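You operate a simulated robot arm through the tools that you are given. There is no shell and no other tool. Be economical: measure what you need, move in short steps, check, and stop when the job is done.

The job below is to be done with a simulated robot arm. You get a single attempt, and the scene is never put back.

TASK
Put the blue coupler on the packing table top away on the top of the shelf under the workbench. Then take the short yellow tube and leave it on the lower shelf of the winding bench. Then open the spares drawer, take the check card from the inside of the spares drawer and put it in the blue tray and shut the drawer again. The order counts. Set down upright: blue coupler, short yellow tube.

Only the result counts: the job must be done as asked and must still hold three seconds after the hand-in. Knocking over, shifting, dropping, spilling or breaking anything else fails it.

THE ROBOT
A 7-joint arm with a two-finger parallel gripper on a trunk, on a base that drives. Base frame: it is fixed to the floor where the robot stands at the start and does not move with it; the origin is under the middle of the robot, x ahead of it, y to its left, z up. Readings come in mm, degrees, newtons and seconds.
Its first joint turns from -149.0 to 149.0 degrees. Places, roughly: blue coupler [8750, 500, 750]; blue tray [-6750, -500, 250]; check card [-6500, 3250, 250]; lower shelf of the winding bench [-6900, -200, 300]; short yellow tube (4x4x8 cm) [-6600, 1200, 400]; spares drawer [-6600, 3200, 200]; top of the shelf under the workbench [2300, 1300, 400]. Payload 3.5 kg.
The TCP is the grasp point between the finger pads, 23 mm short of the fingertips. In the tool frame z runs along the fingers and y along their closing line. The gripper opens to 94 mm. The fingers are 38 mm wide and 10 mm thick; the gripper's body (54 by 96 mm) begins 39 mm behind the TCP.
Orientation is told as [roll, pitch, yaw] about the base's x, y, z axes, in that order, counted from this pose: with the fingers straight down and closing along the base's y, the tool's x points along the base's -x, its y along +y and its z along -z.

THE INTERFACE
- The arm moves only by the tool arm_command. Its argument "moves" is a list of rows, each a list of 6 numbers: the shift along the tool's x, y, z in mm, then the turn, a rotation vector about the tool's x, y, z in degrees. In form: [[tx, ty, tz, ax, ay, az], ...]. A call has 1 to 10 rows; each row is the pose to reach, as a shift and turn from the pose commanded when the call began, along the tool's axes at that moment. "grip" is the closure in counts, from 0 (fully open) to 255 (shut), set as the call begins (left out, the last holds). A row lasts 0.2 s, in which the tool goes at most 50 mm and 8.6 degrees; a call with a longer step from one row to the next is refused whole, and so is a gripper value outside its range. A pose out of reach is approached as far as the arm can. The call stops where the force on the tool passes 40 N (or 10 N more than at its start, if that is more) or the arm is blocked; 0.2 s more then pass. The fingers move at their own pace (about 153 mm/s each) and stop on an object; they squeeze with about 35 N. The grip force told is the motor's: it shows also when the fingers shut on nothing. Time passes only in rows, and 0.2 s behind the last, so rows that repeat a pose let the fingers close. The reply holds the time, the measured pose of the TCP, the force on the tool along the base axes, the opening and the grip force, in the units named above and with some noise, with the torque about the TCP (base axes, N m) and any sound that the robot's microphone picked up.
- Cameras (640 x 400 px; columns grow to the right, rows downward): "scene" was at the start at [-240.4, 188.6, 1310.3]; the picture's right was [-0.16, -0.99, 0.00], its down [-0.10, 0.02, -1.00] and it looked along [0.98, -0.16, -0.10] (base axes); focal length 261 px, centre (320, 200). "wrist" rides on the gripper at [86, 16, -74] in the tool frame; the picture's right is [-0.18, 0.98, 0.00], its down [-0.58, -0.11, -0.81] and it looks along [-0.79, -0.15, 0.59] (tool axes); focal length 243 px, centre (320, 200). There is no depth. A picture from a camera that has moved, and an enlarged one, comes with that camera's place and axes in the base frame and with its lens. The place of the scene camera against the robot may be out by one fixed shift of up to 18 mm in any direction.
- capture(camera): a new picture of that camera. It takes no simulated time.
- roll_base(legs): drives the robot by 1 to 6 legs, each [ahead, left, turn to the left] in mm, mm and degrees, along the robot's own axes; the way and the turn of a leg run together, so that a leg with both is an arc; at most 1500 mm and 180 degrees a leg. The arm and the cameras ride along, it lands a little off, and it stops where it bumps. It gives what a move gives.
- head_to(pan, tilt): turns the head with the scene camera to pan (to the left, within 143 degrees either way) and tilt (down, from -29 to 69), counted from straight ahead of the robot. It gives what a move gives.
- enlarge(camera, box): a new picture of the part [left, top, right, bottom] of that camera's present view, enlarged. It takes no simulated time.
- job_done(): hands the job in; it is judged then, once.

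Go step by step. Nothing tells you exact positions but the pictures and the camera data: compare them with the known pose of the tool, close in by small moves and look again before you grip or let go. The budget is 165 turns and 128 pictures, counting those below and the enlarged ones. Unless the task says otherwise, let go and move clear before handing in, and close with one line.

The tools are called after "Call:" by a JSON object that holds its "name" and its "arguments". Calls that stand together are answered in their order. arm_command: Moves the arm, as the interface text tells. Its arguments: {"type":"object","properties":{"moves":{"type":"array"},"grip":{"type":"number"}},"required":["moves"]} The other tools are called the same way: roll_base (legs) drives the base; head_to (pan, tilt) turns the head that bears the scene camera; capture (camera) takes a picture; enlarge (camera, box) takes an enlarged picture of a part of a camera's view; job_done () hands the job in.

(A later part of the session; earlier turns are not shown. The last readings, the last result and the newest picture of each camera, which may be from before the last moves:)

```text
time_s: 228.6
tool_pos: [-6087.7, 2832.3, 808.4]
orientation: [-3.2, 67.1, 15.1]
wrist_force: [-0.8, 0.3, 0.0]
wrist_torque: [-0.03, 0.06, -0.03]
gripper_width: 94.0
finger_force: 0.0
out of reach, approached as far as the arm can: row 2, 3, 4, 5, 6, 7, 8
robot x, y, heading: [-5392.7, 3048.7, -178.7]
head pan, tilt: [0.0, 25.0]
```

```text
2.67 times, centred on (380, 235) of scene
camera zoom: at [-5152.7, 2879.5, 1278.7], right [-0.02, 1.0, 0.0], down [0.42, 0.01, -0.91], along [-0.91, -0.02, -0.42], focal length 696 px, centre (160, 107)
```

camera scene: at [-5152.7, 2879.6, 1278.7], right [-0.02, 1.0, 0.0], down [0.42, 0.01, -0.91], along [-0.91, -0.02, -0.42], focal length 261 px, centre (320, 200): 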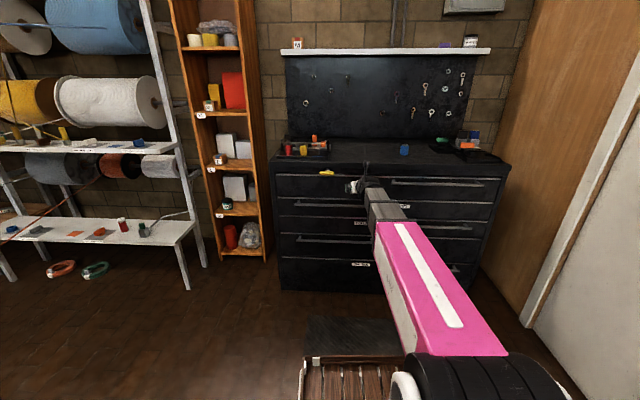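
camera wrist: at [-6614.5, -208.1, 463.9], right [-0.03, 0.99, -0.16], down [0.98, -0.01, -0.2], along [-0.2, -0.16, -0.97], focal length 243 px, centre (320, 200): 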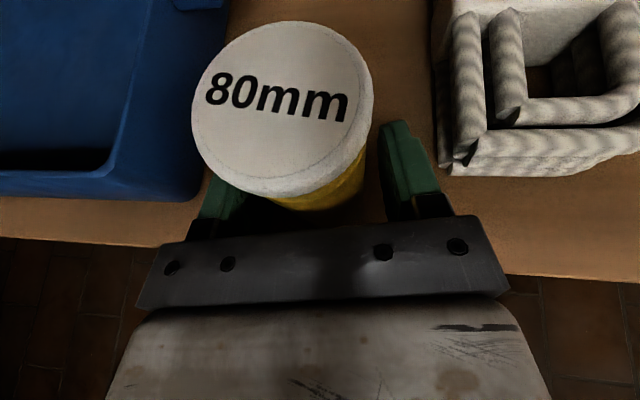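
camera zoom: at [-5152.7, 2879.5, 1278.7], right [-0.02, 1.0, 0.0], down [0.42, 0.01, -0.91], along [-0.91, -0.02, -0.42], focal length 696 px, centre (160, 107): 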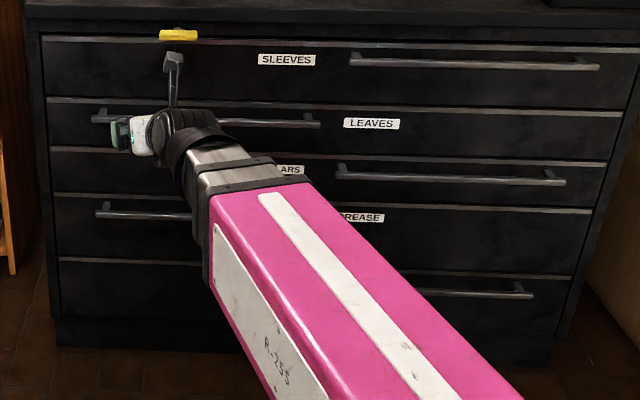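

The SPARES handle is a horizontal bar at z≈230, x≈-6433, spanning y≈3200–3690. I spin the gripper 90° so the fingers close vertically on the bar.

Call:
{"name": "arm_command", "arguments": {"moves": [[0, 0, 0, 0, 0, -8.5], [0, 0, 0, 0, 0, -17], [0, 0, 0, 0, 0, -25.5], [0, 0, 0, 0, 0, -34], [0, 0, 0, 0, 0, -42.5], [0, 0, 0, 0, 0, -51], [0, 0, 0, 0, 0, -59.5], [0, 0, 0, 0, 0, -68], [0, 0, 0, 0, 0, -76.5], [0, 0, 0, 0, 0, -85]]}}

Call:
{"name": "capture", "arguments": {"camera": "scene"}}

Call:
{"name": "capture", "arguments": {"camera": "wrist"}}

```text
time_s: 230.8
tool_pos: [-6088.3, 2834.5, 799.3]
orientation: [67.1, 5.7, 106.2]
wrist_force: [-0.6, -1.1, 0.4]
wrist_torque: [0.02, -0.03, 0.03]
gripper_width: 93.9
finger_force: 0.0
robot x, y, heading: [-5393.7, 3053.5, -178.6]
head pan, tilt: [0.0, 25.0]
```

```text
60 pictures are left
camera scene: at [-5152.6, 2879.6, 1278.7], right [-0.02, 1.0, 0.0], down [0.42, 0.01, -0.91], along [-0.91, -0.02, -0.42], focal length 261 px, centre (320, 200)
```

scene: 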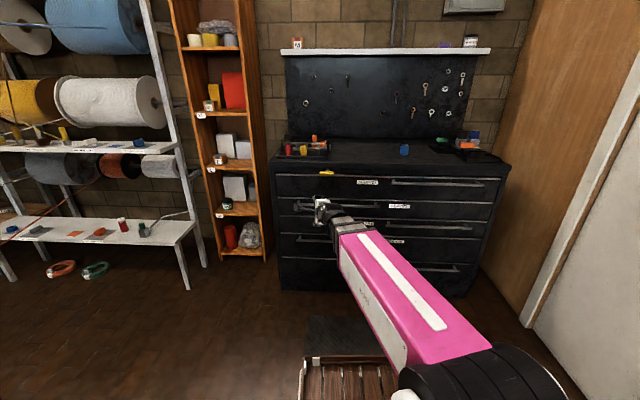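

```text
59 pictures are left
camera wrist: at [-6005.3, 2773.4, 853.3], right [-0.44, 0.15, 0.88], down [0.59, 0.79, 0.16], along [-0.68, 0.59, -0.44], focal length 243 px, centre (320, 200)
```

wrist: 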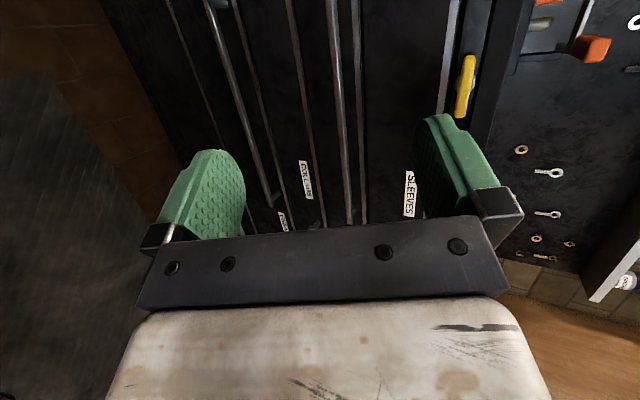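

Now I level the yaw so the tool points straight at the cabinet and recentre it in front of the robot.

Call:
{"name": "arm_command", "arguments": {"moves": [[-43, -1, -13, -0.5, -4.3, 0.3], [-86, -2, -26, -0.9, -8.5, 0.6], [-129, -3, -40, -1.4, -12.8, 0.9], [-172, -4, -53, -1.8, -17, 1.2]]}}

```text
time_s: 231.8
tool_pos: [-6085.4, 3013.1, 797.6]
orientation: [68.0, 0.3, 89.9]
wrist_force: [-0.1, 0.0, 0.4]
wrist_torque: [0.01, -0.03, 0.02]
gripper_width: 94.2
finger_force: 0.0
robot x, y, heading: [-5391.1, 3050.8, -178.7]
head pan, tilt: [0.0, 25.0]
```

Orientation is clean. Lowering to handle height and shifting the base to line up with the handle.

Call:
{"name": "arm_command", "arguments": {"moves": [[0, -45, 18, 0, 0, 0], [0, -90, 36, 0, 0, 0], [0, -135, 55, 0, 0, 0], [0, -180, 73, 0, 0, 0], [0, -225, 91, 0, 0, 0], [0, -270, 109, 0, 0, 0], [0, -315, 127, 0, 0, 0], [0, -360, 146, 0, 0, 0], [0, -405, 164, 0, 0, 0], [0, -450, 182, 0, 0, 0]]}}

Call:
{"name": "roll_base", "arguments": {"legs": [[0, -260, -1.3]]}}

Call:
{"name": "capture", "arguments": {"camera": "wrist"}}

Call:
{"name": "enlarge", "arguments": {"camera": "scene", "box": [200, 160, 480, 335]}}

```text
time_s: 234.0
tool_pos: [-6085.8, 3010.5, 318.5]
orientation: [68.0, 0.3, 89.9]
wrist_force: [-0.7, 0.0, 0.8]
wrist_torque: [-0.02, 0.0, 0.0]
gripper_width: 93.9
finger_force: 0.0
out of reach, approached as far as the arm can: row 4, 5, 6
robot x, y, heading: [-5393.3, 3051.2, -178.7]
head pan, tilt: [0.0, 25.0]
```

```text
time_s: 235.9
tool_pos: [-6090.4, 3289.6, 317.8]
orientation: [68.1, 0.4, 88.6]
wrist_force: [-0.9, 0.2, 0.0]
wrist_torque: [-0.01, 0.02, -0.02]
gripper_width: 94.1
finger_force: 0.0
robot x, y, heading: [-5397.4, 3310.6, -180.1]
head pan, tilt: [0.0, 25.0]
```

```text
58 pictures are left
camera wrist: at [-6028.2, 3200.4, 362.8], right [-0.36, 0.2, 0.91], down [0.8, 0.56, 0.2], along [-0.47, 0.8, -0.36], focal length 243 px, centre (320, 200)
```

wrist: 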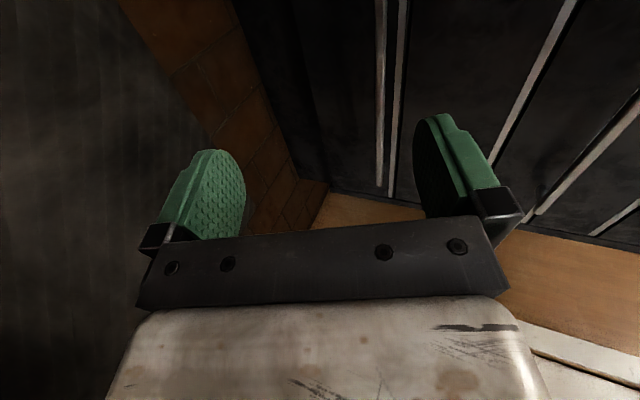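

```text
2.29 times, centred on (340, 248) of scene
camera zoom: at [-5160.1, 3135.7, 1278.7], right [0.0, 1.0, 0.0], down [0.42, 0.0, -0.91], along [-0.91, 0.0, -0.42], focal length 597 px, centre (274, 91)
```

zoom: 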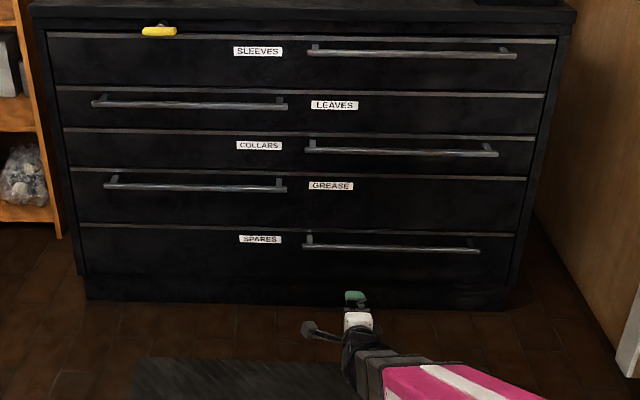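

The SPARES handle spans y≈3210–3655 at z≈230–250. I move closer: base ahead 120 mm and tool down 70 mm.

Call:
{"name": "roll_base", "arguments": {"legs": [[130, 0, 0]]}}

Call:
{"name": "arm_command", "arguments": {"moves": [[-13, -22, 9, 0, 0, 0], [-26, -44, 18, 0, 0, 0], [-40, -65, 26, 0, 0, 0]]}}

Call:
{"name": "capture", "arguments": {"camera": "wrist"}}

Call:
{"name": "enlarge", "arguments": {"camera": "scene", "box": [260, 200, 460, 325]}}

```text
time_s: 237.1
tool_pos: [-6216.1, 3287.6, 316.9]
orientation: [67.9, 0.4, 88.6]
wrist_force: [-0.3, -0.7, 0.9]
wrist_torque: [0.0, 0.03, -0.02]
gripper_width: 94.0
finger_force: 0.1
robot x, y, heading: [-5523.2, 3310.9, -180.0]
head pan, tilt: [0.0, 25.0]
```

```text
time_s: 237.9
tool_pos: [-6235.9, 3324.1, 261.7]
orientation: [69.0, 0.0, 88.7]
wrist_force: [-0.3, 0.9, -0.2]
wrist_torque: [0.02, -0.03, 0.0]
gripper_width: 94.1
finger_force: 0.0
robot x, y, heading: [-5523.3, 3313.8, -179.6]
head pan, tilt: [0.0, 25.0]
```

```text
56 pictures are left
camera wrist: at [-6174.1, 3236.1, 306.1], right [-0.35, 0.19, 0.92], down [0.8, 0.57, 0.19], along [-0.48, 0.8, -0.35], focal length 243 px, centre (320, 200)
```

wrist: 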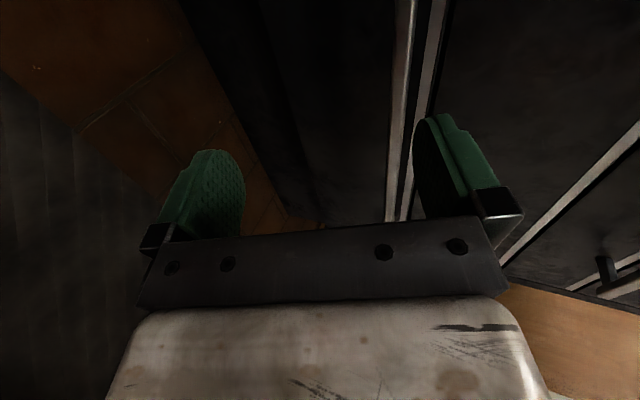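

```text
3.20 times, centred on (360, 262) of scene
camera zoom: at [-5296.3, 3126.2, 1279.0], right [0.0, 1.0, 0.01], down [0.43, 0.01, -0.9], along [-0.9, 0.0, -0.43], focal length 836 px, centre (192, 0)
```

zoom: 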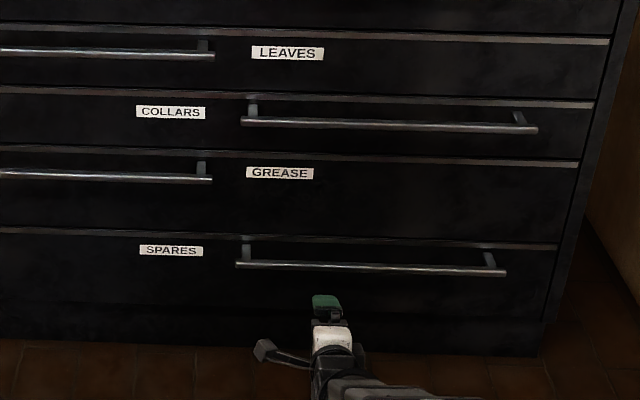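

The bar appears to be at about (x -6395, z 272). I advance toward it 100 mm, slightly up, then look again.

Call:
{"name": "arm_command", "arguments": {"moves": [[0, 18, 30, 0, 0, 0], [0, 36, 60, 0, 0, 0], [0, 54, 91, 0, 0, 0], [0, 54, 91, 0, 0, 0]]}}

Call:
{"name": "capture", "arguments": {"camera": "wrist"}}

Call:
{"name": "enlarge", "arguments": {"camera": "scene", "box": [300, 240, 400, 302]}}

```text
time_s: 238.9
tool_pos: [-6322.3, 3332.6, 264.3]
orientation: [67.9, 0.4, 88.6]
wrist_force: [-0.3, -0.2, -0.4]
wrist_torque: [-0.02, -0.01, -0.03]
gripper_width: 94.0
finger_force: 0.0
robot x, y, heading: [-5518.7, 3312.8, -179.8]
head pan, tilt: [0.0, 25.0]
```

```text
54 pictures are left
camera wrist: at [-6260.4, 3244.1, 310.0], right [-0.36, 0.2, 0.91], down [0.8, 0.56, 0.2], along [-0.47, 0.8, -0.37], focal length 243 px, centre (320, 200)
```

wrist: 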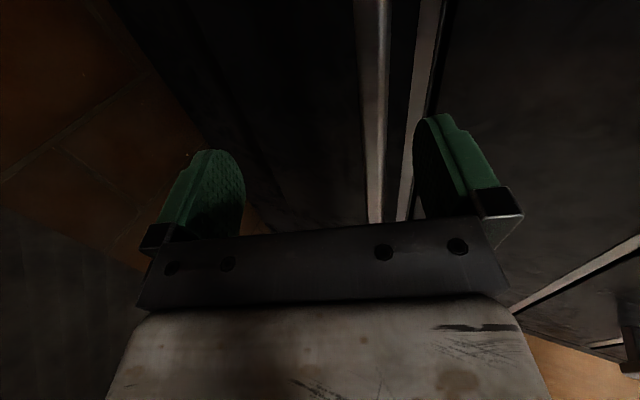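

```text
6.40 times, centred on (350, 271) of scene
camera zoom: at [-5287.2, 3135.5, 1278.7], right [0.0, 1.0, 0.0], down [0.42, 0.0, -0.91], along [-0.91, 0.0, -0.42], focal length 1671 px, centre (128, -254)
```

zoom: 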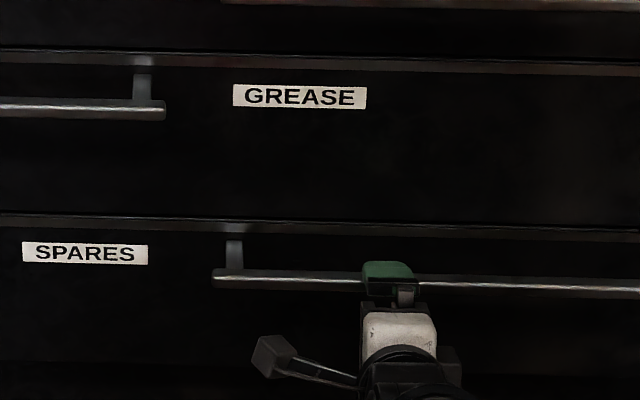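

The bar is about 28 mm above the tool axis and 40 mm ahead. I centre on it, then advance.

Call:
{"name": "arm_command", "arguments": {"moves": [[0, 28, 0, 0, 0, 0], [0, 28, 12, 0, 0, 0], [0, 28, 25, 0, 0, 0], [0, 28, 25, 0, 0, 0]]}}

Call:
{"name": "capture", "arguments": {"camera": "wrist"}}

```text
time_s: 239.9
tool_pos: [-6353.9, 3331.6, 282.3]
orientation: [68.0, 0.4, 88.5]
wrist_force: [-0.5, -0.8, 0.0]
wrist_torque: [-0.02, 0.0, 0.02]
gripper_width: 94.0
finger_force: 0.0
robot x, y, heading: [-5525.2, 3312.7, -179.7]
head pan, tilt: [0.0, 25.0]
```

```text
52 pictures are left
camera wrist: at [-6293.7, 3243.7, 327.2], right [-0.36, 0.2, 0.91], down [0.8, 0.56, 0.2], along [-0.47, 0.8, -0.36], focal length 243 px, centre (320, 200)
```

wrist: 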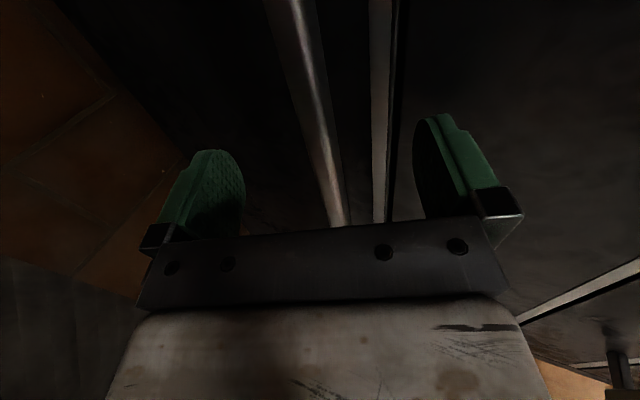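

The bar is centred between the fingers. Advance 15 mm more and close.

Call:
{"name": "arm_command", "arguments": {"moves": [[0, 0, 8, 0, 0, 0], [0, 0, 15, 0, 0, 0], [0, 0, 15, 0, 0, 0]]}}

Call:
{"name": "arm_command", "arguments": {"moves": [[0, 0, 0, 0, 0, 0], [0, 0, 0, 0, 0, 0], [0, 0, 0, 0, 0, 0], [0, 0, 0, 0, 0, 0]], "grip": 255}}

Call:
{"name": "capture", "arguments": {"camera": "wrist"}}

```text
time_s: 240.7
tool_pos: [-6368.1, 3331.2, 275.6]
orientation: [67.9, 0.4, 88.7]
wrist_force: [0.8, -0.6, 0.3]
wrist_torque: [-0.02, -0.01, -0.02]
gripper_width: 94.1
finger_force: 0.1
robot x, y, heading: [-5522.8, 3311.3, -180.0]
head pan, tilt: [0.0, 25.0]
```

```text
time_s: 241.7
tool_pos: [-6368.6, 3331.6, 279.6]
orientation: [68.5, 0.4, 88.7]
wrist_force: [-1.6, 1.5, 36.6]
wrist_torque: [0.67, 0.55, 0.56]
gripper_width: 17.7
finger_force: 45.3
robot x, y, heading: [-5523.6, 3315.2, -179.8]
head pan, tilt: [0.0, 25.0]
```

```text
51 pictures are left
camera wrist: at [-6306.6, 3244.0, 323.1], right [-0.36, 0.2, 0.91], down [0.8, 0.56, 0.19], along [-0.48, 0.8, -0.36], focal length 243 px, centre (320, 200)
```

wrist: 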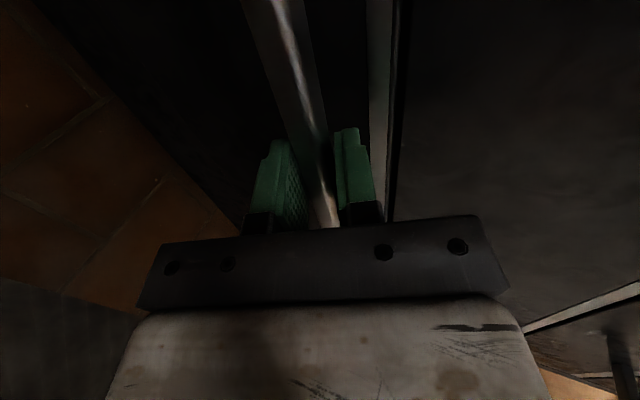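

Bar gripped, slightly off-centre vertically (36 N). I relieve upward by 4 mm, then pull gently.

Call:
{"name": "arm_command", "arguments": {"moves": [[0, 3.7, -1.5, 0, 0, 0], [0, 3.7, -1.5, 0, 0, 0]]}}

Call:
{"name": "arm_command", "arguments": {"moves": [[0, -4, -9, 0, 0, 0], [0, -7.4, -18.6, 0, 0, 0], [0, -11, -28, 0, 0, 0], [0, -15, -37, 0, 0, 0]]}}

```text
time_s: 242.3
tool_pos: [-6367.3, 3331.6, 279.2]
orientation: [67.9, 0.3, 88.8]
wrist_force: [-3.1, -3.4, 12.4]
wrist_torque: [1.07, 0.52, 0.63]
gripper_width: 17.8
finger_force: 45.2
robot x, y, heading: [-5523.1, 3308.8, -179.8]
head pan, tilt: [0.0, 25.0]
```

```text
time_s: 243.3
tool_pos: [-6327.8, 3329.8, 278.1]
orientation: [67.9, 0.3, 88.6]
wrist_force: [-0.9, -12.0, 2.2]
wrist_torque: [1.44, 0.22, 0.85]
gripper_width: 17.7
finger_force: 45.3
robot x, y, heading: [-5526.6, 3314.4, -179.8]
head pan, tilt: [0.0, 25.0]
```

The drawer is sliding. I keep pulling.

Call:
{"name": "arm_command", "arguments": {"moves": [[-2, -8.2, -20.4, 0, 0, 0], [-3, -16.4, -40.8, 0, 0, 0], [-3.5, -24.6, -61.2, 0, 0, 0], [-4, -32.7, -81.7, 0, 0, 0], [-4.5, -40.9, -102, 0, 0, 0], [-5, -49.1, -122.5, 0, 0, 0], [-5.4, -57.3, -143, 0, 0, 0], [-5.9, -65.5, -163.3, 0, 0, 0], [-6.4, -73.7, -183.7, 0, 0, 0], [-6.8, -81.8, -204, 0, 0, 0]]}}

Call:
{"name": "head_to", "arguments": {"pan": 0, "tilt": 40}}

Call:
{"name": "capture", "arguments": {"camera": "scene"}}

```text
time_s: 244.5
tool_pos: [-6235.1, 3333.2, 278.9]
orientation: [67.6, 0.3, 88.8]
wrist_force: [-2.4, 0.2, -23.4]
wrist_torque: [0.27, 0.1, -0.43]
gripper_width: 17.9
finger_force: 45.1
robot x, y, heading: [-5525.1, 3309.4, -180.1]
head pan, tilt: [0.0, 25.0]
stopped in row 5: the force on the tool passed its limit at 44 N (the readings are from after the stop); the commanded pose is now the measured one
```

```text
time_s: 245.3
tool_pos: [-6233.7, 3333.4, 279.3]
orientation: [67.7, 0.3, 88.7]
wrist_force: [-3.0, 0.3, -27.0]
wrist_torque: [0.41, 0.27, -0.07]
gripper_width: 17.9
finger_force: 44.6
robot x, y, heading: [-5529.1, 3313.8, -179.7]
head pan, tilt: [0.0, 40.0]
```

```text
50 pictures are left
camera scene: at [-5283.9, 3135.2, 1256.2], right [0.0, 1.0, 0.0], down [0.64, 0.0, -0.76], along [-0.76, 0.0, -0.64], focal length 261 px, centre (320, 200)
```

scene: 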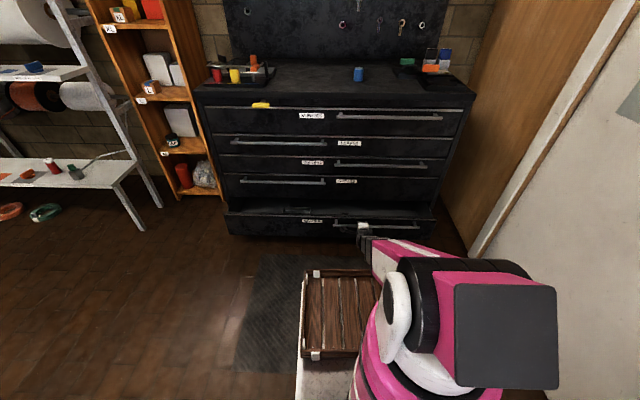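

Opened 133 mm; the stop came from vertical load. I relieve by lowering 2 mm, then continue pulling.

Call:
{"name": "arm_command", "arguments": {"moves": [[0, -1.9, 0.8, 0, 0, 0], [0, -1.9, 0.8, 0, 0, 0]]}}

Call:
{"name": "arm_command", "arguments": {"moves": [[-0.5, -8.4, -18.2, 0, 0, 0], [-1, -16.4, -36.5, 0, 0, 0], [-1.5, -24.4, -54.8, 0, 0, 0], [-2, -32.2, -73, 0, 0, 0], [-2.5, -40, -91.5, 0, 0, 0]]}}

```text
time_s: 245.9
tool_pos: [-6234.9, 3333.0, 279.7]
orientation: [68.0, 0.3, 88.6]
wrist_force: [-3.2, -12.4, -7.0]
wrist_torque: [-0.09, 0.19, 0.18]
gripper_width: 17.9
finger_force: 45.2
robot x, y, heading: [-5522.7, 3310.5, -180.0]
head pan, tilt: [0.0, 40.0]
```

```text
time_s: 246.2
tool_pos: [-6232.6, 3332.8, 278.6]
orientation: [67.4, 0.3, 88.8]
wrist_force: [-1.9, 0.3, -30.4]
wrist_torque: [0.13, 0.08, -0.27]
gripper_width: 18.0
finger_force: 44.9
robot x, y, heading: [-5521.0, 3310.4, -180.0]
head pan, tilt: [0.0, 40.0]
stopped in row 1: the force on the tool passed its limit at 54 N (the readings are from after the stop); the commanded pose is now the measured one
```

Stopped again right away. I try pulling with the base instead, a short 80 mm.

Call:
{"name": "roll_base", "arguments": {"legs": [[-80, 0, 0]]}}

Call:
{"name": "capture", "arguments": {"camera": "scene"}}

```text
time_s: 247.1
tool_pos: [-6199.4, 3331.9, 279.7]
orientation: [67.2, 0.4, 88.8]
wrist_force: [-1.6, 0.1, -22.5]
wrist_torque: [-0.06, 0.13, -0.01]
gripper_width: 17.9
finger_force: 45.0
robot x, y, heading: [-5486.2, 3312.1, -180.0]
head pan, tilt: [0.0, 40.0]
stopped in leg 1: the force on the tool passed its limit at 42 N (the readings are from after the stop); the commanded pose is now the measured one
```

```text
49 pictures are left
camera scene: at [-5247.3, 3135.0, 1256.0], right [0.0, 1.0, 0.0], down [0.64, 0.0, -0.76], along [-0.76, 0.0, -0.64], focal length 261 px, centre (320, 200)
```

scene: 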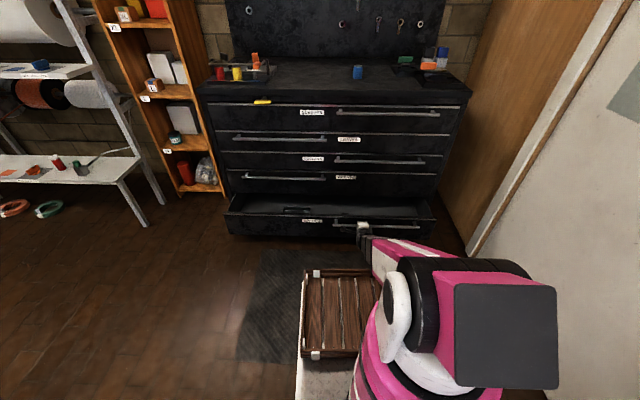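

It still slides; fast starts trip the force limit. I relieve the vertical load and pull more slowly.

Call:
{"name": "arm_command", "arguments": {"moves": [[0, -2.3, 0.9, 0, 0, 0], [0, -2.3, 0.9, 0, 0, 0], [0, -4, -3, 0, 0, 0], [0, -6, -8, 0, 0, 0], [0, -8, -14, 0, 0, 0], [-0.5, -11, -21, 0, 0, 0], [-0.5, -14, -28, 0, 0, 0], [-1, -17, -35, 0, 0, 0], [-1, -20, -42, 0, 0, 0], [-1, -23, -50, 0, 0, 0]]}}

```text
time_s: 248.2
tool_pos: [-6194.8, 3331.1, 279.4]
orientation: [67.2, 0.4, 88.8]
wrist_force: [-1.9, 0.2, -31.2]
wrist_torque: [0.14, 0.12, -0.21]
gripper_width: 18.3
finger_force: 44.5
robot x, y, heading: [-5489.9, 3311.5, -180.1]
head pan, tilt: [0.0, 40.0]
stopped in row 5: the force on the tool passed its limit at 44 N (the readings are from after the stop); the commanded pose is now the measured one
```

The vertical load comes from a slight upward slant in my pull. I correct the direction for the actual 67.2° tilt.

Call:
{"name": "arm_command", "arguments": {"moves": [[0, -2.2, 0.9, 0, 0, 0], [0, -2.2, 0.9, 0, 0, 0]]}}

Call:
{"name": "arm_command", "arguments": {"moves": [[0, -3, -6.4, 0, 0, 0], [0, -7, -15.6, 0, 0, 0], [0, -11, -25, 0, 0, 0], [-0.5, -15.2, -34.6, 0, 0, 0], [-0.5, -19.5, -44.4, 0, 0, 0], [-1, -24, -55, 0, 0, 0], [-1, -28.5, -65.6, 0, 0, 0], [-1.5, -33, -76, 0, 0, 0], [-1.5, -37.5, -86.8, 0, 0, 0], [-1.5, -42, -97, 0, 0, 0]]}}

```text
time_s: 248.8
tool_pos: [-6194.5, 3331.4, 278.6]
orientation: [67.5, 0.4, 88.8]
wrist_force: [-1.9, 11.7, -17.0]
wrist_torque: [0.62, 0.26, -0.11]
gripper_width: 18.2
finger_force: 45.8
robot x, y, heading: [-5486.4, 3313.2, -179.8]
head pan, tilt: [0.0, 40.0]
```

```text
time_s: 249.2
tool_pos: [-6194.0, 3332.5, 279.9]
orientation: [67.1, 0.4, 88.9]
wrist_force: [-2.8, -0.7, -33.5]
wrist_torque: [-0.08, 0.12, -0.04]
gripper_width: 18.1
finger_force: 44.8
robot x, y, heading: [-5485.3, 3311.8, -180.0]
head pan, tilt: [0.0, 40.0]
stopped in row 2: the force on the tool passed its limit at 45 N (the readings are from after the stop); the commanded pose is now the measured one
```

It seems to be at its end stop now (about 174 mm open). I look into the drawer.

Call:
{"name": "enlarge", "arguments": {"camera": "scene", "box": [210, 170, 450, 250]}}

```text
2.67 times, centred on (330, 210) of scene
camera zoom: at [-5249.2, 3135.2, 1256.5], right [0.0, 1.0, 0.0], down [0.65, 0.0, -0.76], along [-0.76, 0.0, -0.65], focal length 696 px, centre (293, 173)
```

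zoom: 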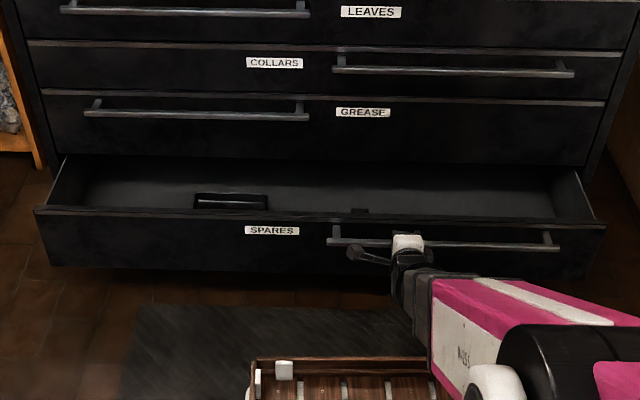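

Something sits inside near (230,200) and (360,212) in this view. I release the bar, back off and raise the tool to look from above.

Call:
{"name": "arm_command", "arguments": {"moves": [[0, 0, 0, 0, 0, 0], [0, 0, 0, 0, 0, 0], [0, 0, 0, 0, 0, 0]], "grip": 40}}

Call:
{"name": "arm_command", "arguments": {"moves": [[0, 0, -20, 0, 0, 0], [0, 0, -50, 0, 0, 0], [0, 0, -80, 0, 0, 0], [0, 45, -100, 0, 0, 0], [0, 90, -118, 0, 0, 0], [0, 135, -136, 0, 0, 0], [0, 180, -155, 0, 0, 0], [0, 225, -173, 0, 0, 0], [0, 270, -191, 0, 0, 0], [0, 310, -205, 0, 0, 0]]}}

Call:
{"name": "enlarge", "arguments": {"camera": "scene", "box": [210, 170, 450, 320]}}

```text
time_s: 250.0
tool_pos: [-6190.3, 3331.8, 281.4]
orientation: [67.5, 0.4, 88.8]
wrist_force: [0.3, -0.5, -1.3]
wrist_torque: [-0.01, 0.05, 0.0]
gripper_width: 79.1
finger_force: 0.1
robot x, y, heading: [-5492.2, 3311.1, -179.8]
head pan, tilt: [0.0, 40.0]
```

```text
time_s: 252.2
tool_pos: [-6119.4, 3331.2, 632.7]
orientation: [67.7, 0.2, 88.4]
wrist_force: [-0.3, -0.1, 0.3]
wrist_torque: [0.01, -0.02, 0.01]
gripper_width: 79.0
finger_force: 0.0
out of reach, approached as far as the arm can: row 10
robot x, y, heading: [-5488.9, 3310.9, -179.9]
head pan, tilt: [0.0, 40.0]
```

```text
2.67 times, centred on (330, 245) of scene
camera zoom: at [-5244.3, 3135.1, 1255.4], right [0.0, 1.0, 0.0], down [0.64, 0.0, -0.77], along [-0.77, 0.0, -0.64], focal length 696 px, centre (293, 80)
```

zoom: 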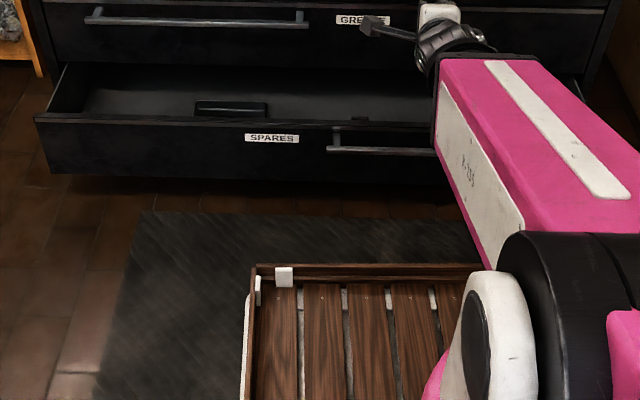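

The drawer stays open. I tilt the tool to point straight down and shift left to see the drawer's inside with the wrist camera.

Call:
{"name": "arm_command", "arguments": {"moves": [[20, 0, 0, 8.5, 0, 0], [40, 0, 0, 17, 0, 0], [60, 0, 0, 25.5, 0, 0], [80, 0, 0, 34, 0, 0], [100, 0, 0, 42.5, 0, 0], [120, 0, 0, 51, 0, 0], [140, 0, 0, 59.5, 0, 0], [160, 0, 0, 67.7, 0, 0]]}}

Call:
{"name": "capture", "arguments": {"camera": "wrist"}}

Call:
{"name": "enlarge", "arguments": {"camera": "scene", "box": [210, 150, 450, 300]}}

```text
time_s: 254.0
tool_pos: [-6120.7, 3173.6, 635.0]
orientation: [-0.3, 0.4, 88.9]
wrist_force: [1.1, -0.5, 0.0]
wrist_torque: [0.0, 0.03, -0.01]
gripper_width: 79.4
finger_force: 0.0
robot x, y, heading: [-5489.2, 3311.5, -179.8]
head pan, tilt: [0.0, 40.0]
```

```text
46 pictures are left
camera wrist: at [-6139.0, 3087.5, 711.1], right [-0.98, 0.2, -0.01], down [0.12, 0.58, 0.8], along [0.17, 0.79, -0.6], focal length 243 px, centre (320, 200)
```

wrist: 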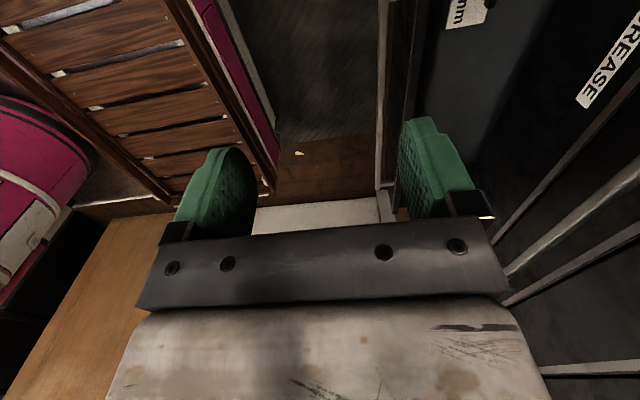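

```text
2.67 times, centred on (330, 225) of scene
camera zoom: at [-5244.3, 3135.0, 1255.4], right [0.0, 1.0, 0.0], down [0.64, 0.0, -0.77], along [-0.77, 0.0, -0.64], focal length 696 px, centre (293, 133)
```

zoom: 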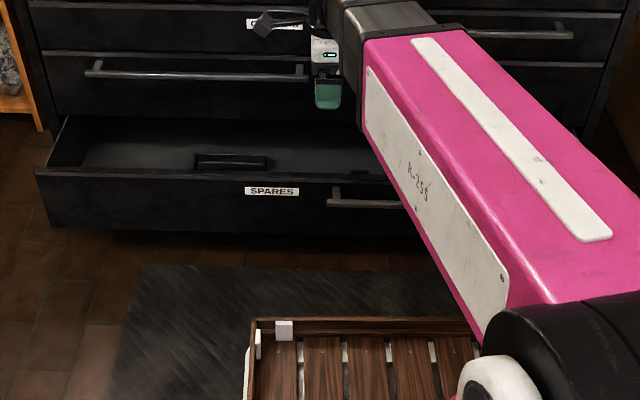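

A white label ("…mm") shows in the drawer near (-6343, 3267): likely the check card. I move the camera back for a better view.

Call:
{"name": "arm_command", "arguments": {"moves": [[40, 18, 0, 0, 0, 0], [80, 36, 0, 0, 0, 0], [115, 55, 0, 0, 0, 0], [115, 55, 0, 0, 0, 0]]}}

Call:
{"name": "capture", "arguments": {"camera": "wrist"}}

```text
time_s: 255.0
tool_pos: [-6178.7, 3056.6, 636.0]
orientation: [-0.2, 0.4, 88.8]
wrist_force: [-0.3, 0.2, -0.1]
wrist_torque: [0.0, 0.0, -0.01]
gripper_width: 79.0
finger_force: 0.0
robot x, y, heading: [-5488.8, 3313.4, -180.1]
head pan, tilt: [0.0, 40.0]
```

```text
44 pictures are left
camera wrist: at [-6197.0, 2971.4, 712.9], right [-0.98, 0.2, 0.0], down [0.12, 0.58, 0.8], along [0.17, 0.79, -0.6], focal length 243 px, centre (320, 200)
```

wrist: 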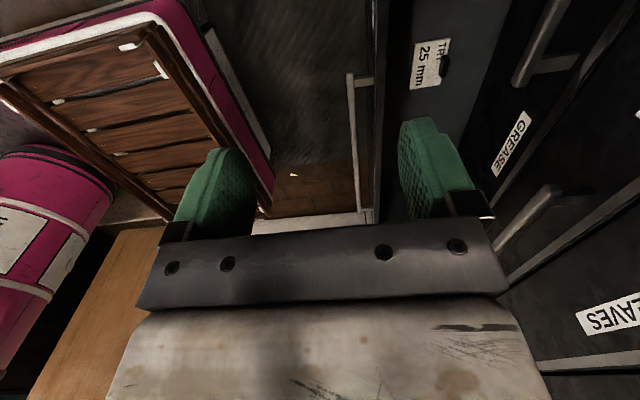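

Call:
{"name": "enlarge", "arguments": {"camera": "wrist", "box": [360, 0, 520, 100]}}

```text
4.00 times, centred on (440, 50) of wrist
camera zoom: at [-6197.0, 2971.4, 712.9], right [-0.98, 0.2, 0.0], down [0.12, 0.58, 0.8], along [0.17, 0.79, -0.6], focal length 970 px, centre (-160, 800)
```

zoom: 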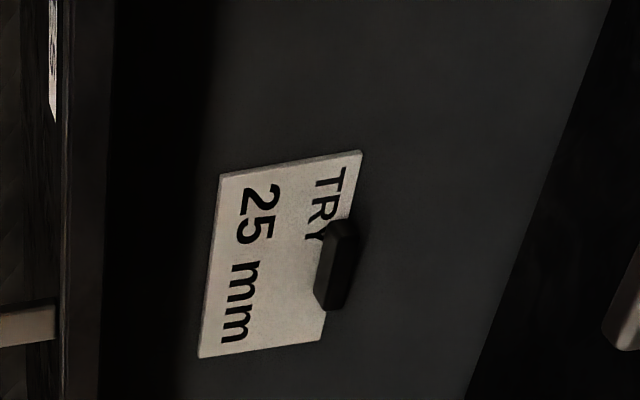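

The card lies flat in the drawer with a black grip tab, at roughly (-6395, 3262) and low (floor z≈155) — still quite close under the cabinet face, so I want the drawer opened further. I'll put the closed fingers behind the front panel (inner face x≈-6262, top z≈292) and pull from inside.

Call:
{"name": "arm_command", "arguments": {"moves": [[-31, 30, 0, 0, 0, 0], [-62, 60, 0, 0, 0, 0], [-93, 90, 0, 0, 0, 0], [-123, 121, 0, 0, 0, 0], [-123, 121, 0, 0, 0, 0]], "grip": 255}}

Call:
{"name": "arm_command", "arguments": {"moves": [[0, 0, 45, 0, 0, 0], [0, 0, 90, 0, 0, 0], [0, 0, 135, 0, 0, 0], [0, 0, 180, 0, 0, 0], [0, 0, 225, 0, 0, 0], [0, 0, 260, 0, 0, 0]]}}

Call:
{"name": "enlarge", "arguments": {"camera": "scene", "box": [240, 150, 400, 250]}}

Call:
{"name": "capture", "arguments": {"camera": "wrist"}}

```text
time_s: 256.2
tool_pos: [-6298.1, 3185.5, 635.1]
orientation: [-0.2, 0.4, 88.8]
wrist_force: [0.4, -0.6, -0.7]
wrist_torque: [-0.03, -0.01, -0.01]
gripper_width: 0.1
finger_force: 34.6
robot x, y, heading: [-5490.2, 3310.8, -179.9]
head pan, tilt: [0.0, 40.0]
```

```text
time_s: 257.6
tool_pos: [-6295.5, 3177.7, 375.8]
orientation: [-0.2, 0.4, 88.8]
wrist_force: [-0.5, 0.4, -0.4]
wrist_torque: [0.02, 0.0, 0.02]
gripper_width: 0.0
finger_force: 35.0
robot x, y, heading: [-5489.4, 3308.8, -179.7]
head pan, tilt: [0.0, 40.0]
```

```text
4.00 times, centred on (320, 200) of scene
camera zoom: at [-5244.3, 3135.1, 1255.4], right [0.0, 1.0, 0.0], down [0.64, 0.0, -0.77], along [-0.77, 0.0, -0.64], focal length 1044 px, centre (320, 200)
```

zoom: 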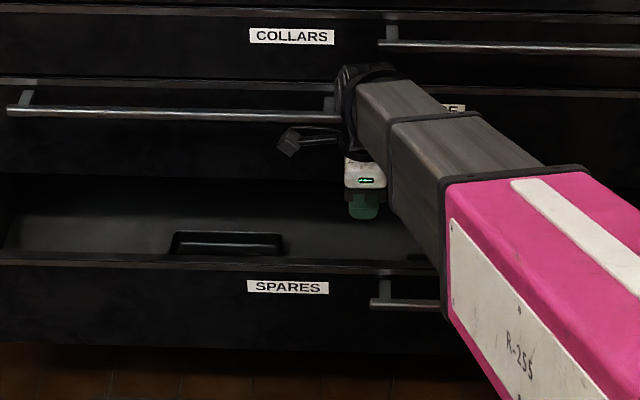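

```text
41 pictures are left
camera wrist: at [-6313.4, 3092.2, 451.2], right [-0.98, 0.2, 0.0], down [0.12, 0.58, 0.8], along [0.17, 0.79, -0.6], focal length 243 px, centre (320, 200)
```

wrist: 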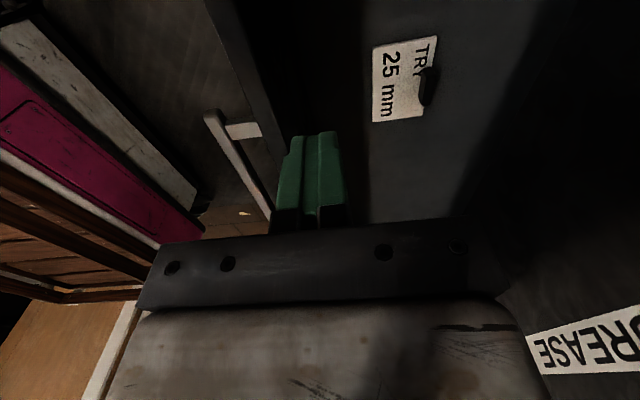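

The tab is now fixed at about (-6410, 3278, z≈160). Fingers are just behind the panel; I lower 100 mm so the tips reach below its top edge.

Call:
{"name": "arm_command", "arguments": {"moves": [[0, 0, 35, 0, 0, 0], [0, 0, 70, 0, 0, 0], [0, 0, 100, 0, 0, 0]]}}

Call:
{"name": "arm_command", "arguments": {"moves": [[0, -8, 0, 0, 0, 0], [0, -16, 0, 0, 0, 0], [0, -24, 0, 0, 0, 0], [0, -32, 0, 0, 0, 0], [0, -40, 0, 0, 0, 0], [0, -48, 0, 0, 0, 0], [0, -56, 0, 0, 0, 0], [0, -64, 0, 0, 0, 0]]}}

```text
time_s: 258.4
tool_pos: [-6295.4, 3179.0, 274.5]
orientation: [-0.1, 0.4, 88.9]
wrist_force: [-0.4, 0.2, -0.7]
wrist_torque: [0.01, 0.02, -0.01]
gripper_width: 0.1
finger_force: 34.9
robot x, y, heading: [-5487.0, 3314.8, -180.0]
head pan, tilt: [0.0, 40.0]
```

```text
time_s: 260.2
tool_pos: [-6230.6, 3180.8, 273.3]
orientation: [-0.2, 0.4, 88.9]
wrist_force: [-0.5, 0.0, -0.1]
wrist_torque: [0.01, -0.02, -0.01]
gripper_width: 0.2
finger_force: 35.0
robot x, y, heading: [-5487.1, 3311.7, -180.0]
head pan, tilt: [0.0, 40.0]
```

It moved 65 mm without load. Checking whether the drawer came along or I'm above the panel.

Call:
{"name": "enlarge", "arguments": {"camera": "scene", "box": [240, 150, 400, 250]}}

Call:
{"name": "capture", "arguments": {"camera": "wrist"}}

```text
4.00 times, centred on (320, 200) of scene
camera zoom: at [-5244.3, 3135.1, 1255.4], right [0.0, 1.0, 0.0], down [0.64, 0.0, -0.77], along [-0.77, 0.0, -0.64], focal length 1044 px, centre (320, 200)
```

zoom: 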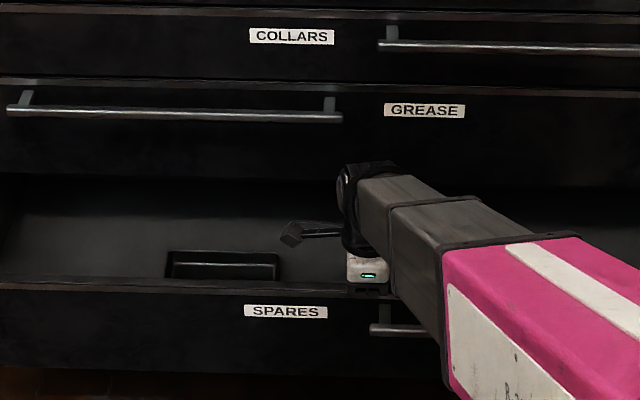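

```text
39 pictures are left
camera wrist: at [-6248.6, 3095.5, 350.3], right [-0.98, 0.2, 0.0], down [0.12, 0.58, 0.8], along [0.17, 0.79, -0.6], focal length 243 px, centre (320, 200)
```

wrist: 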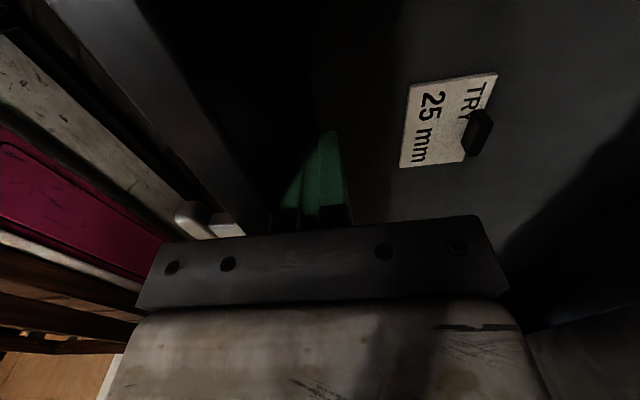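

The drawer came along — so it opens further. I continue pulling from inside.

Call:
{"name": "arm_command", "arguments": {"moves": [[0, -9, 0, 0, 0, 0], [0, -19, 0, 0, 0, 0], [0, -30, 0, 0, 0, 0], [0, -41, 0, 0, 0, 0], [0, -52, 0, 0, 0, 0], [0, -63, 0, 0, 0, 0], [0, -74, 0, 0, 0, 0], [0, -85, 0, 0, 0, 0], [0, -96, 0, 0, 0, 0], [0, -107, 0, 0, 0, 0]]}}

Call:
{"name": "capture", "arguments": {"camera": "scene"}}

```text
time_s: 262.4
tool_pos: [-6125.0, 3180.5, 273.3]
orientation: [-0.2, 0.4, 88.9]
wrist_force: [0.0, 0.1, -0.8]
wrist_torque: [0.0, 0.0, 0.0]
gripper_width: 0.1
finger_force: 35.4
robot x, y, heading: [-5486.9, 3312.6, -180.0]
head pan, tilt: [0.0, 40.0]
```

```text
38 pictures are left
camera scene: at [-5244.3, 3135.1, 1255.4], right [0.0, 1.0, 0.0], down [0.64, 0.0, -0.77], along [-0.77, 0.0, -0.64], focal length 261 px, centre (320, 200)
```

scene: 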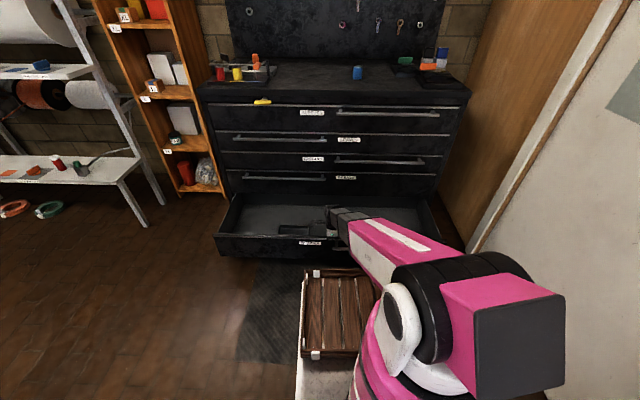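

Drawer is now open about 320 mm; the tab should be at about (-6264, 3278). I lift out, move above the tab and open the fingers partway.

Call:
{"name": "arm_command", "arguments": {"moves": [[0, 10, -20, 0, 0, 0], [0, 15, -65, 0, 0, 0], [0, 15, -110, 0, 0, 0], [-25, 45, -115, 0, 0, 0], [-50, 75, -115, 0, 0, 0], [-75, 105, -115, 0, 0, 0], [-98, 139, -115, 0, 0, 0], [-98, 139, -115, 0, 0, 0]], "grip": 110}}

Call:
{"name": "capture", "arguments": {"camera": "wrist"}}

Call:
{"name": "enlarge", "arguments": {"camera": "scene", "box": [250, 170, 410, 270]}}

```text
time_s: 264.2
tool_pos: [-6262.3, 3281.0, 388.0]
orientation: [-0.2, 0.5, 88.9]
wrist_force: [0.5, -0.6, -0.4]
wrist_torque: [0.02, -0.03, -0.02]
gripper_width: 53.3
finger_force: 0.1
robot x, y, heading: [-5485.6, 3309.0, -180.0]
head pan, tilt: [0.0, 40.0]
```

```text
37 pictures are left
camera wrist: at [-6279.9, 3196.0, 464.4], right [-0.98, 0.2, 0.0], down [0.12, 0.58, 0.8], along [0.17, 0.79, -0.6], focal length 243 px, centre (320, 200)
```

wrist: 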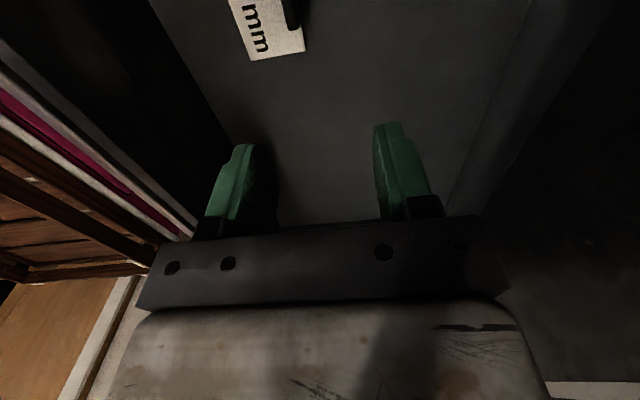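

```text
4.00 times, centred on (330, 220) of scene
camera zoom: at [-5244.3, 3135.1, 1255.4], right [0.0, 1.0, 0.0], down [0.64, 0.0, -0.77], along [-0.77, 0.0, -0.64], focal length 1044 px, centre (280, 120)
```

zoom: 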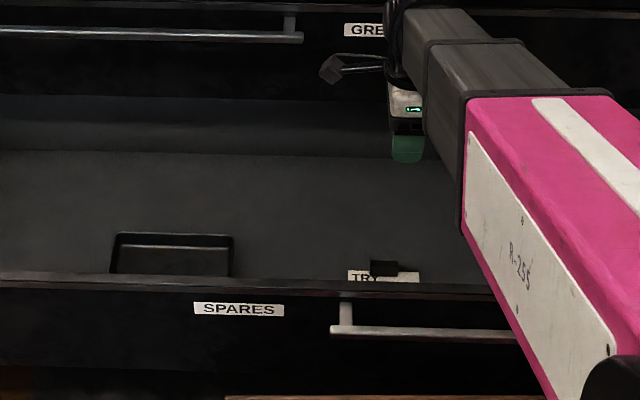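

The tab is at about x -6231 now. I adjust and back off in y to get it in full view.

Call:
{"name": "arm_command", "arguments": {"moves": [[30, -15, 20, 0, 0, 0], [60, -31, 40, 0, 0, 0], [85, -31, 50, 0, 0, 0], [85, -31, 50, 0, 0, 0]]}}

Call:
{"name": "capture", "arguments": {"camera": "wrist"}}

```text
time_s: 265.2
tool_pos: [-6230.7, 3193.5, 341.5]
orientation: [-0.1, 0.4, 88.8]
wrist_force: [0.0, 0.6, 0.4]
wrist_torque: [-0.02, -0.01, 0.0]
gripper_width: 53.6
finger_force: 0.0
robot x, y, heading: [-5486.1, 3313.4, -180.0]
head pan, tilt: [0.0, 40.0]
```

```text
35 pictures are left
camera wrist: at [-6248.2, 3107.9, 417.5], right [-0.98, 0.2, 0.0], down [0.12, 0.58, 0.8], along [0.17, 0.79, -0.6], focal length 243 px, centre (320, 200)
```

wrist: 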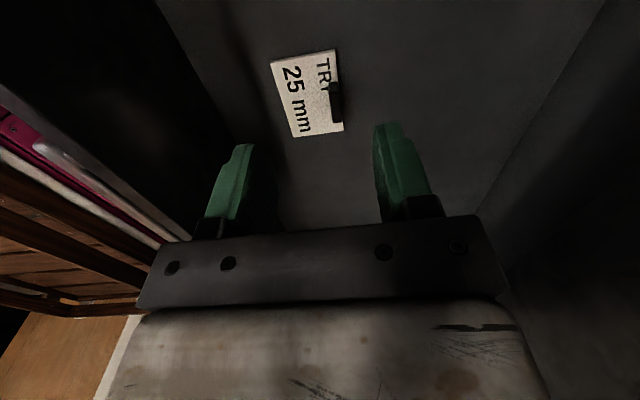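

Tab at about (-6232, 3264). Moving above it and partway down.

Call:
{"name": "arm_command", "arguments": {"moves": [[-36, 1, 10, 0, 0, 0], [-71, 3, 20, 0, 0, 0], [-71, 3, 65, 0, 0, 0], [-71, 3, 105, 0, 0, 0], [-71, 3, 105, 0, 0, 0]]}}

Call:
{"name": "capture", "arguments": {"camera": "wrist"}}

Call:
{"name": "enlarge", "arguments": {"camera": "scene", "box": [280, 200, 400, 275]}}

```text
time_s: 266.4
tool_pos: [-6233.4, 3265.6, 230.7]
orientation: [-0.1, 0.4, 88.8]
wrist_force: [0.0, 0.1, 0.9]
wrist_torque: [-0.02, -0.01, 0.02]
gripper_width: 53.4
finger_force: 0.0
robot x, y, heading: [-5487.4, 3309.2, -179.9]
head pan, tilt: [0.0, 40.0]
```

```text
34 pictures are left
camera wrist: at [-6251.3, 3180.4, 306.9], right [-0.98, 0.2, 0.0], down [0.12, 0.58, 0.8], along [0.17, 0.79, -0.6], focal length 243 px, centre (320, 200)
```

wrist: 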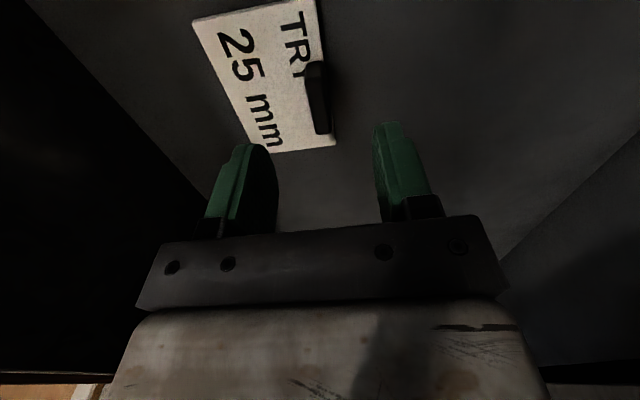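

```text
5.33 times, centred on (340, 238) of scene
camera zoom: at [-5244.3, 3135.1, 1255.4], right [0.0, 1.0, 0.0], down [0.64, 0.0, -0.77], along [-0.77, 0.0, -0.64], focal length 1393 px, centre (213, 0)
```

zoom: 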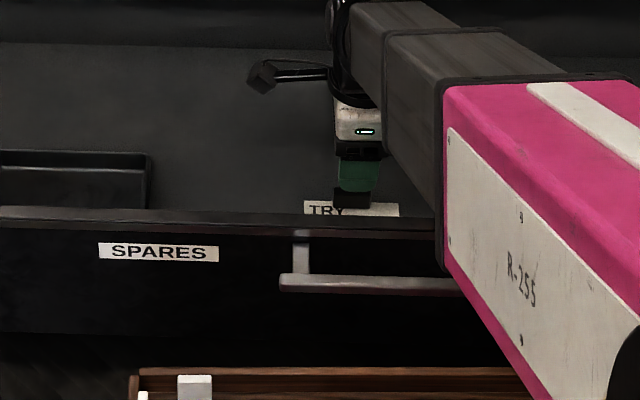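

Aligned well. Lowering further in small steps.

Call:
{"name": "arm_command", "arguments": {"moves": [[2, 0, 15, 0, 0, 0], [4, -1, 30, 0, 0, 0], [4, -1, 38, 0, 0, 0], [4, -1, 38, 0, 0, 0]]}}

Call:
{"name": "capture", "arguments": {"camera": "wrist"}}

```text
time_s: 267.4
tool_pos: [-6233.2, 3261.6, 194.5]
orientation: [-0.1, 0.3, 88.9]
wrist_force: [0.9, 0.5, 0.2]
wrist_torque: [-0.02, 0.0, 0.01]
gripper_width: 53.4
finger_force: 0.0
robot x, y, heading: [-5484.9, 3310.4, -180.0]
head pan, tilt: [0.0, 40.0]
```

```text
32 pictures are left
camera wrist: at [-6250.3, 3176.2, 270.3], right [-0.98, 0.2, 0.0], down [0.12, 0.58, 0.8], along [0.17, 0.79, -0.6], focal length 243 px, centre (320, 200)
```

wrist: 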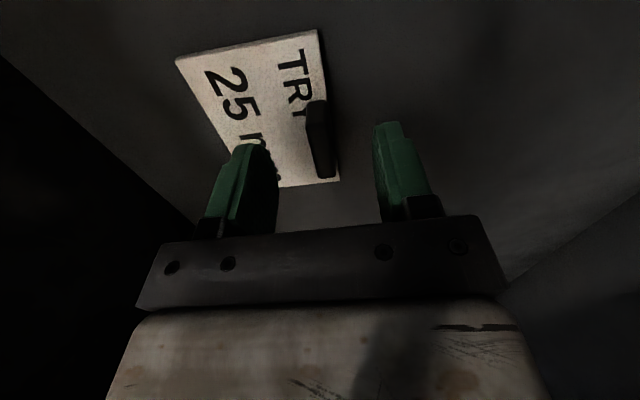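

Nearly at tab height. Lower 8 mm more, then close on the tab.

Call:
{"name": "arm_command", "arguments": {"moves": [[0, 0, 4, 0, 0, 0], [0, 0, 8, 0, 0, 0], [0, 0, 8, 0, 0, 0]]}}

Call:
{"name": "arm_command", "arguments": {"moves": [[0, 0, 0, 0, 0, 0], [0, 0, 0, 0, 0, 0], [0, 0, 0, 0, 0, 0], [0, 0, 0, 0, 0, 0]], "grip": 255}}

Call:
{"name": "capture", "arguments": {"camera": "wrist"}}

```text
time_s: 268.2
tool_pos: [-6234.0, 3261.9, 186.6]
orientation: [-0.2, 0.3, 88.8]
wrist_force: [0.2, -0.2, 0.0]
wrist_torque: [-0.01, 0.02, -0.01]
gripper_width: 53.2
finger_force: 0.1
robot x, y, heading: [-5488.9, 3306.9, -180.0]
head pan, tilt: [0.0, 40.0]
```

```text
time_s: 269.2
tool_pos: [-6232.5, 3262.3, 187.3]
orientation: [-0.1, 0.4, 88.9]
wrist_force: [0.3, 0.6, -0.3]
wrist_torque: [0.04, 0.02, 0.03]
gripper_width: 10.7
finger_force: 34.9
robot x, y, heading: [-5484.5, 3312.3, -179.9]
head pan, tilt: [0.0, 40.0]
```

```text
31 pictures are left
camera wrist: at [-6250.5, 3176.0, 263.6], right [-0.98, 0.2, 0.0], down [0.12, 0.58, 0.8], along [0.17, 0.79, -0.6], focal length 243 px, centre (320, 200)
```

wrist: 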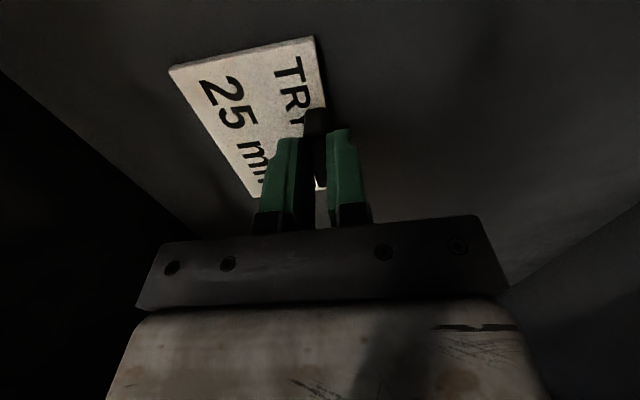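

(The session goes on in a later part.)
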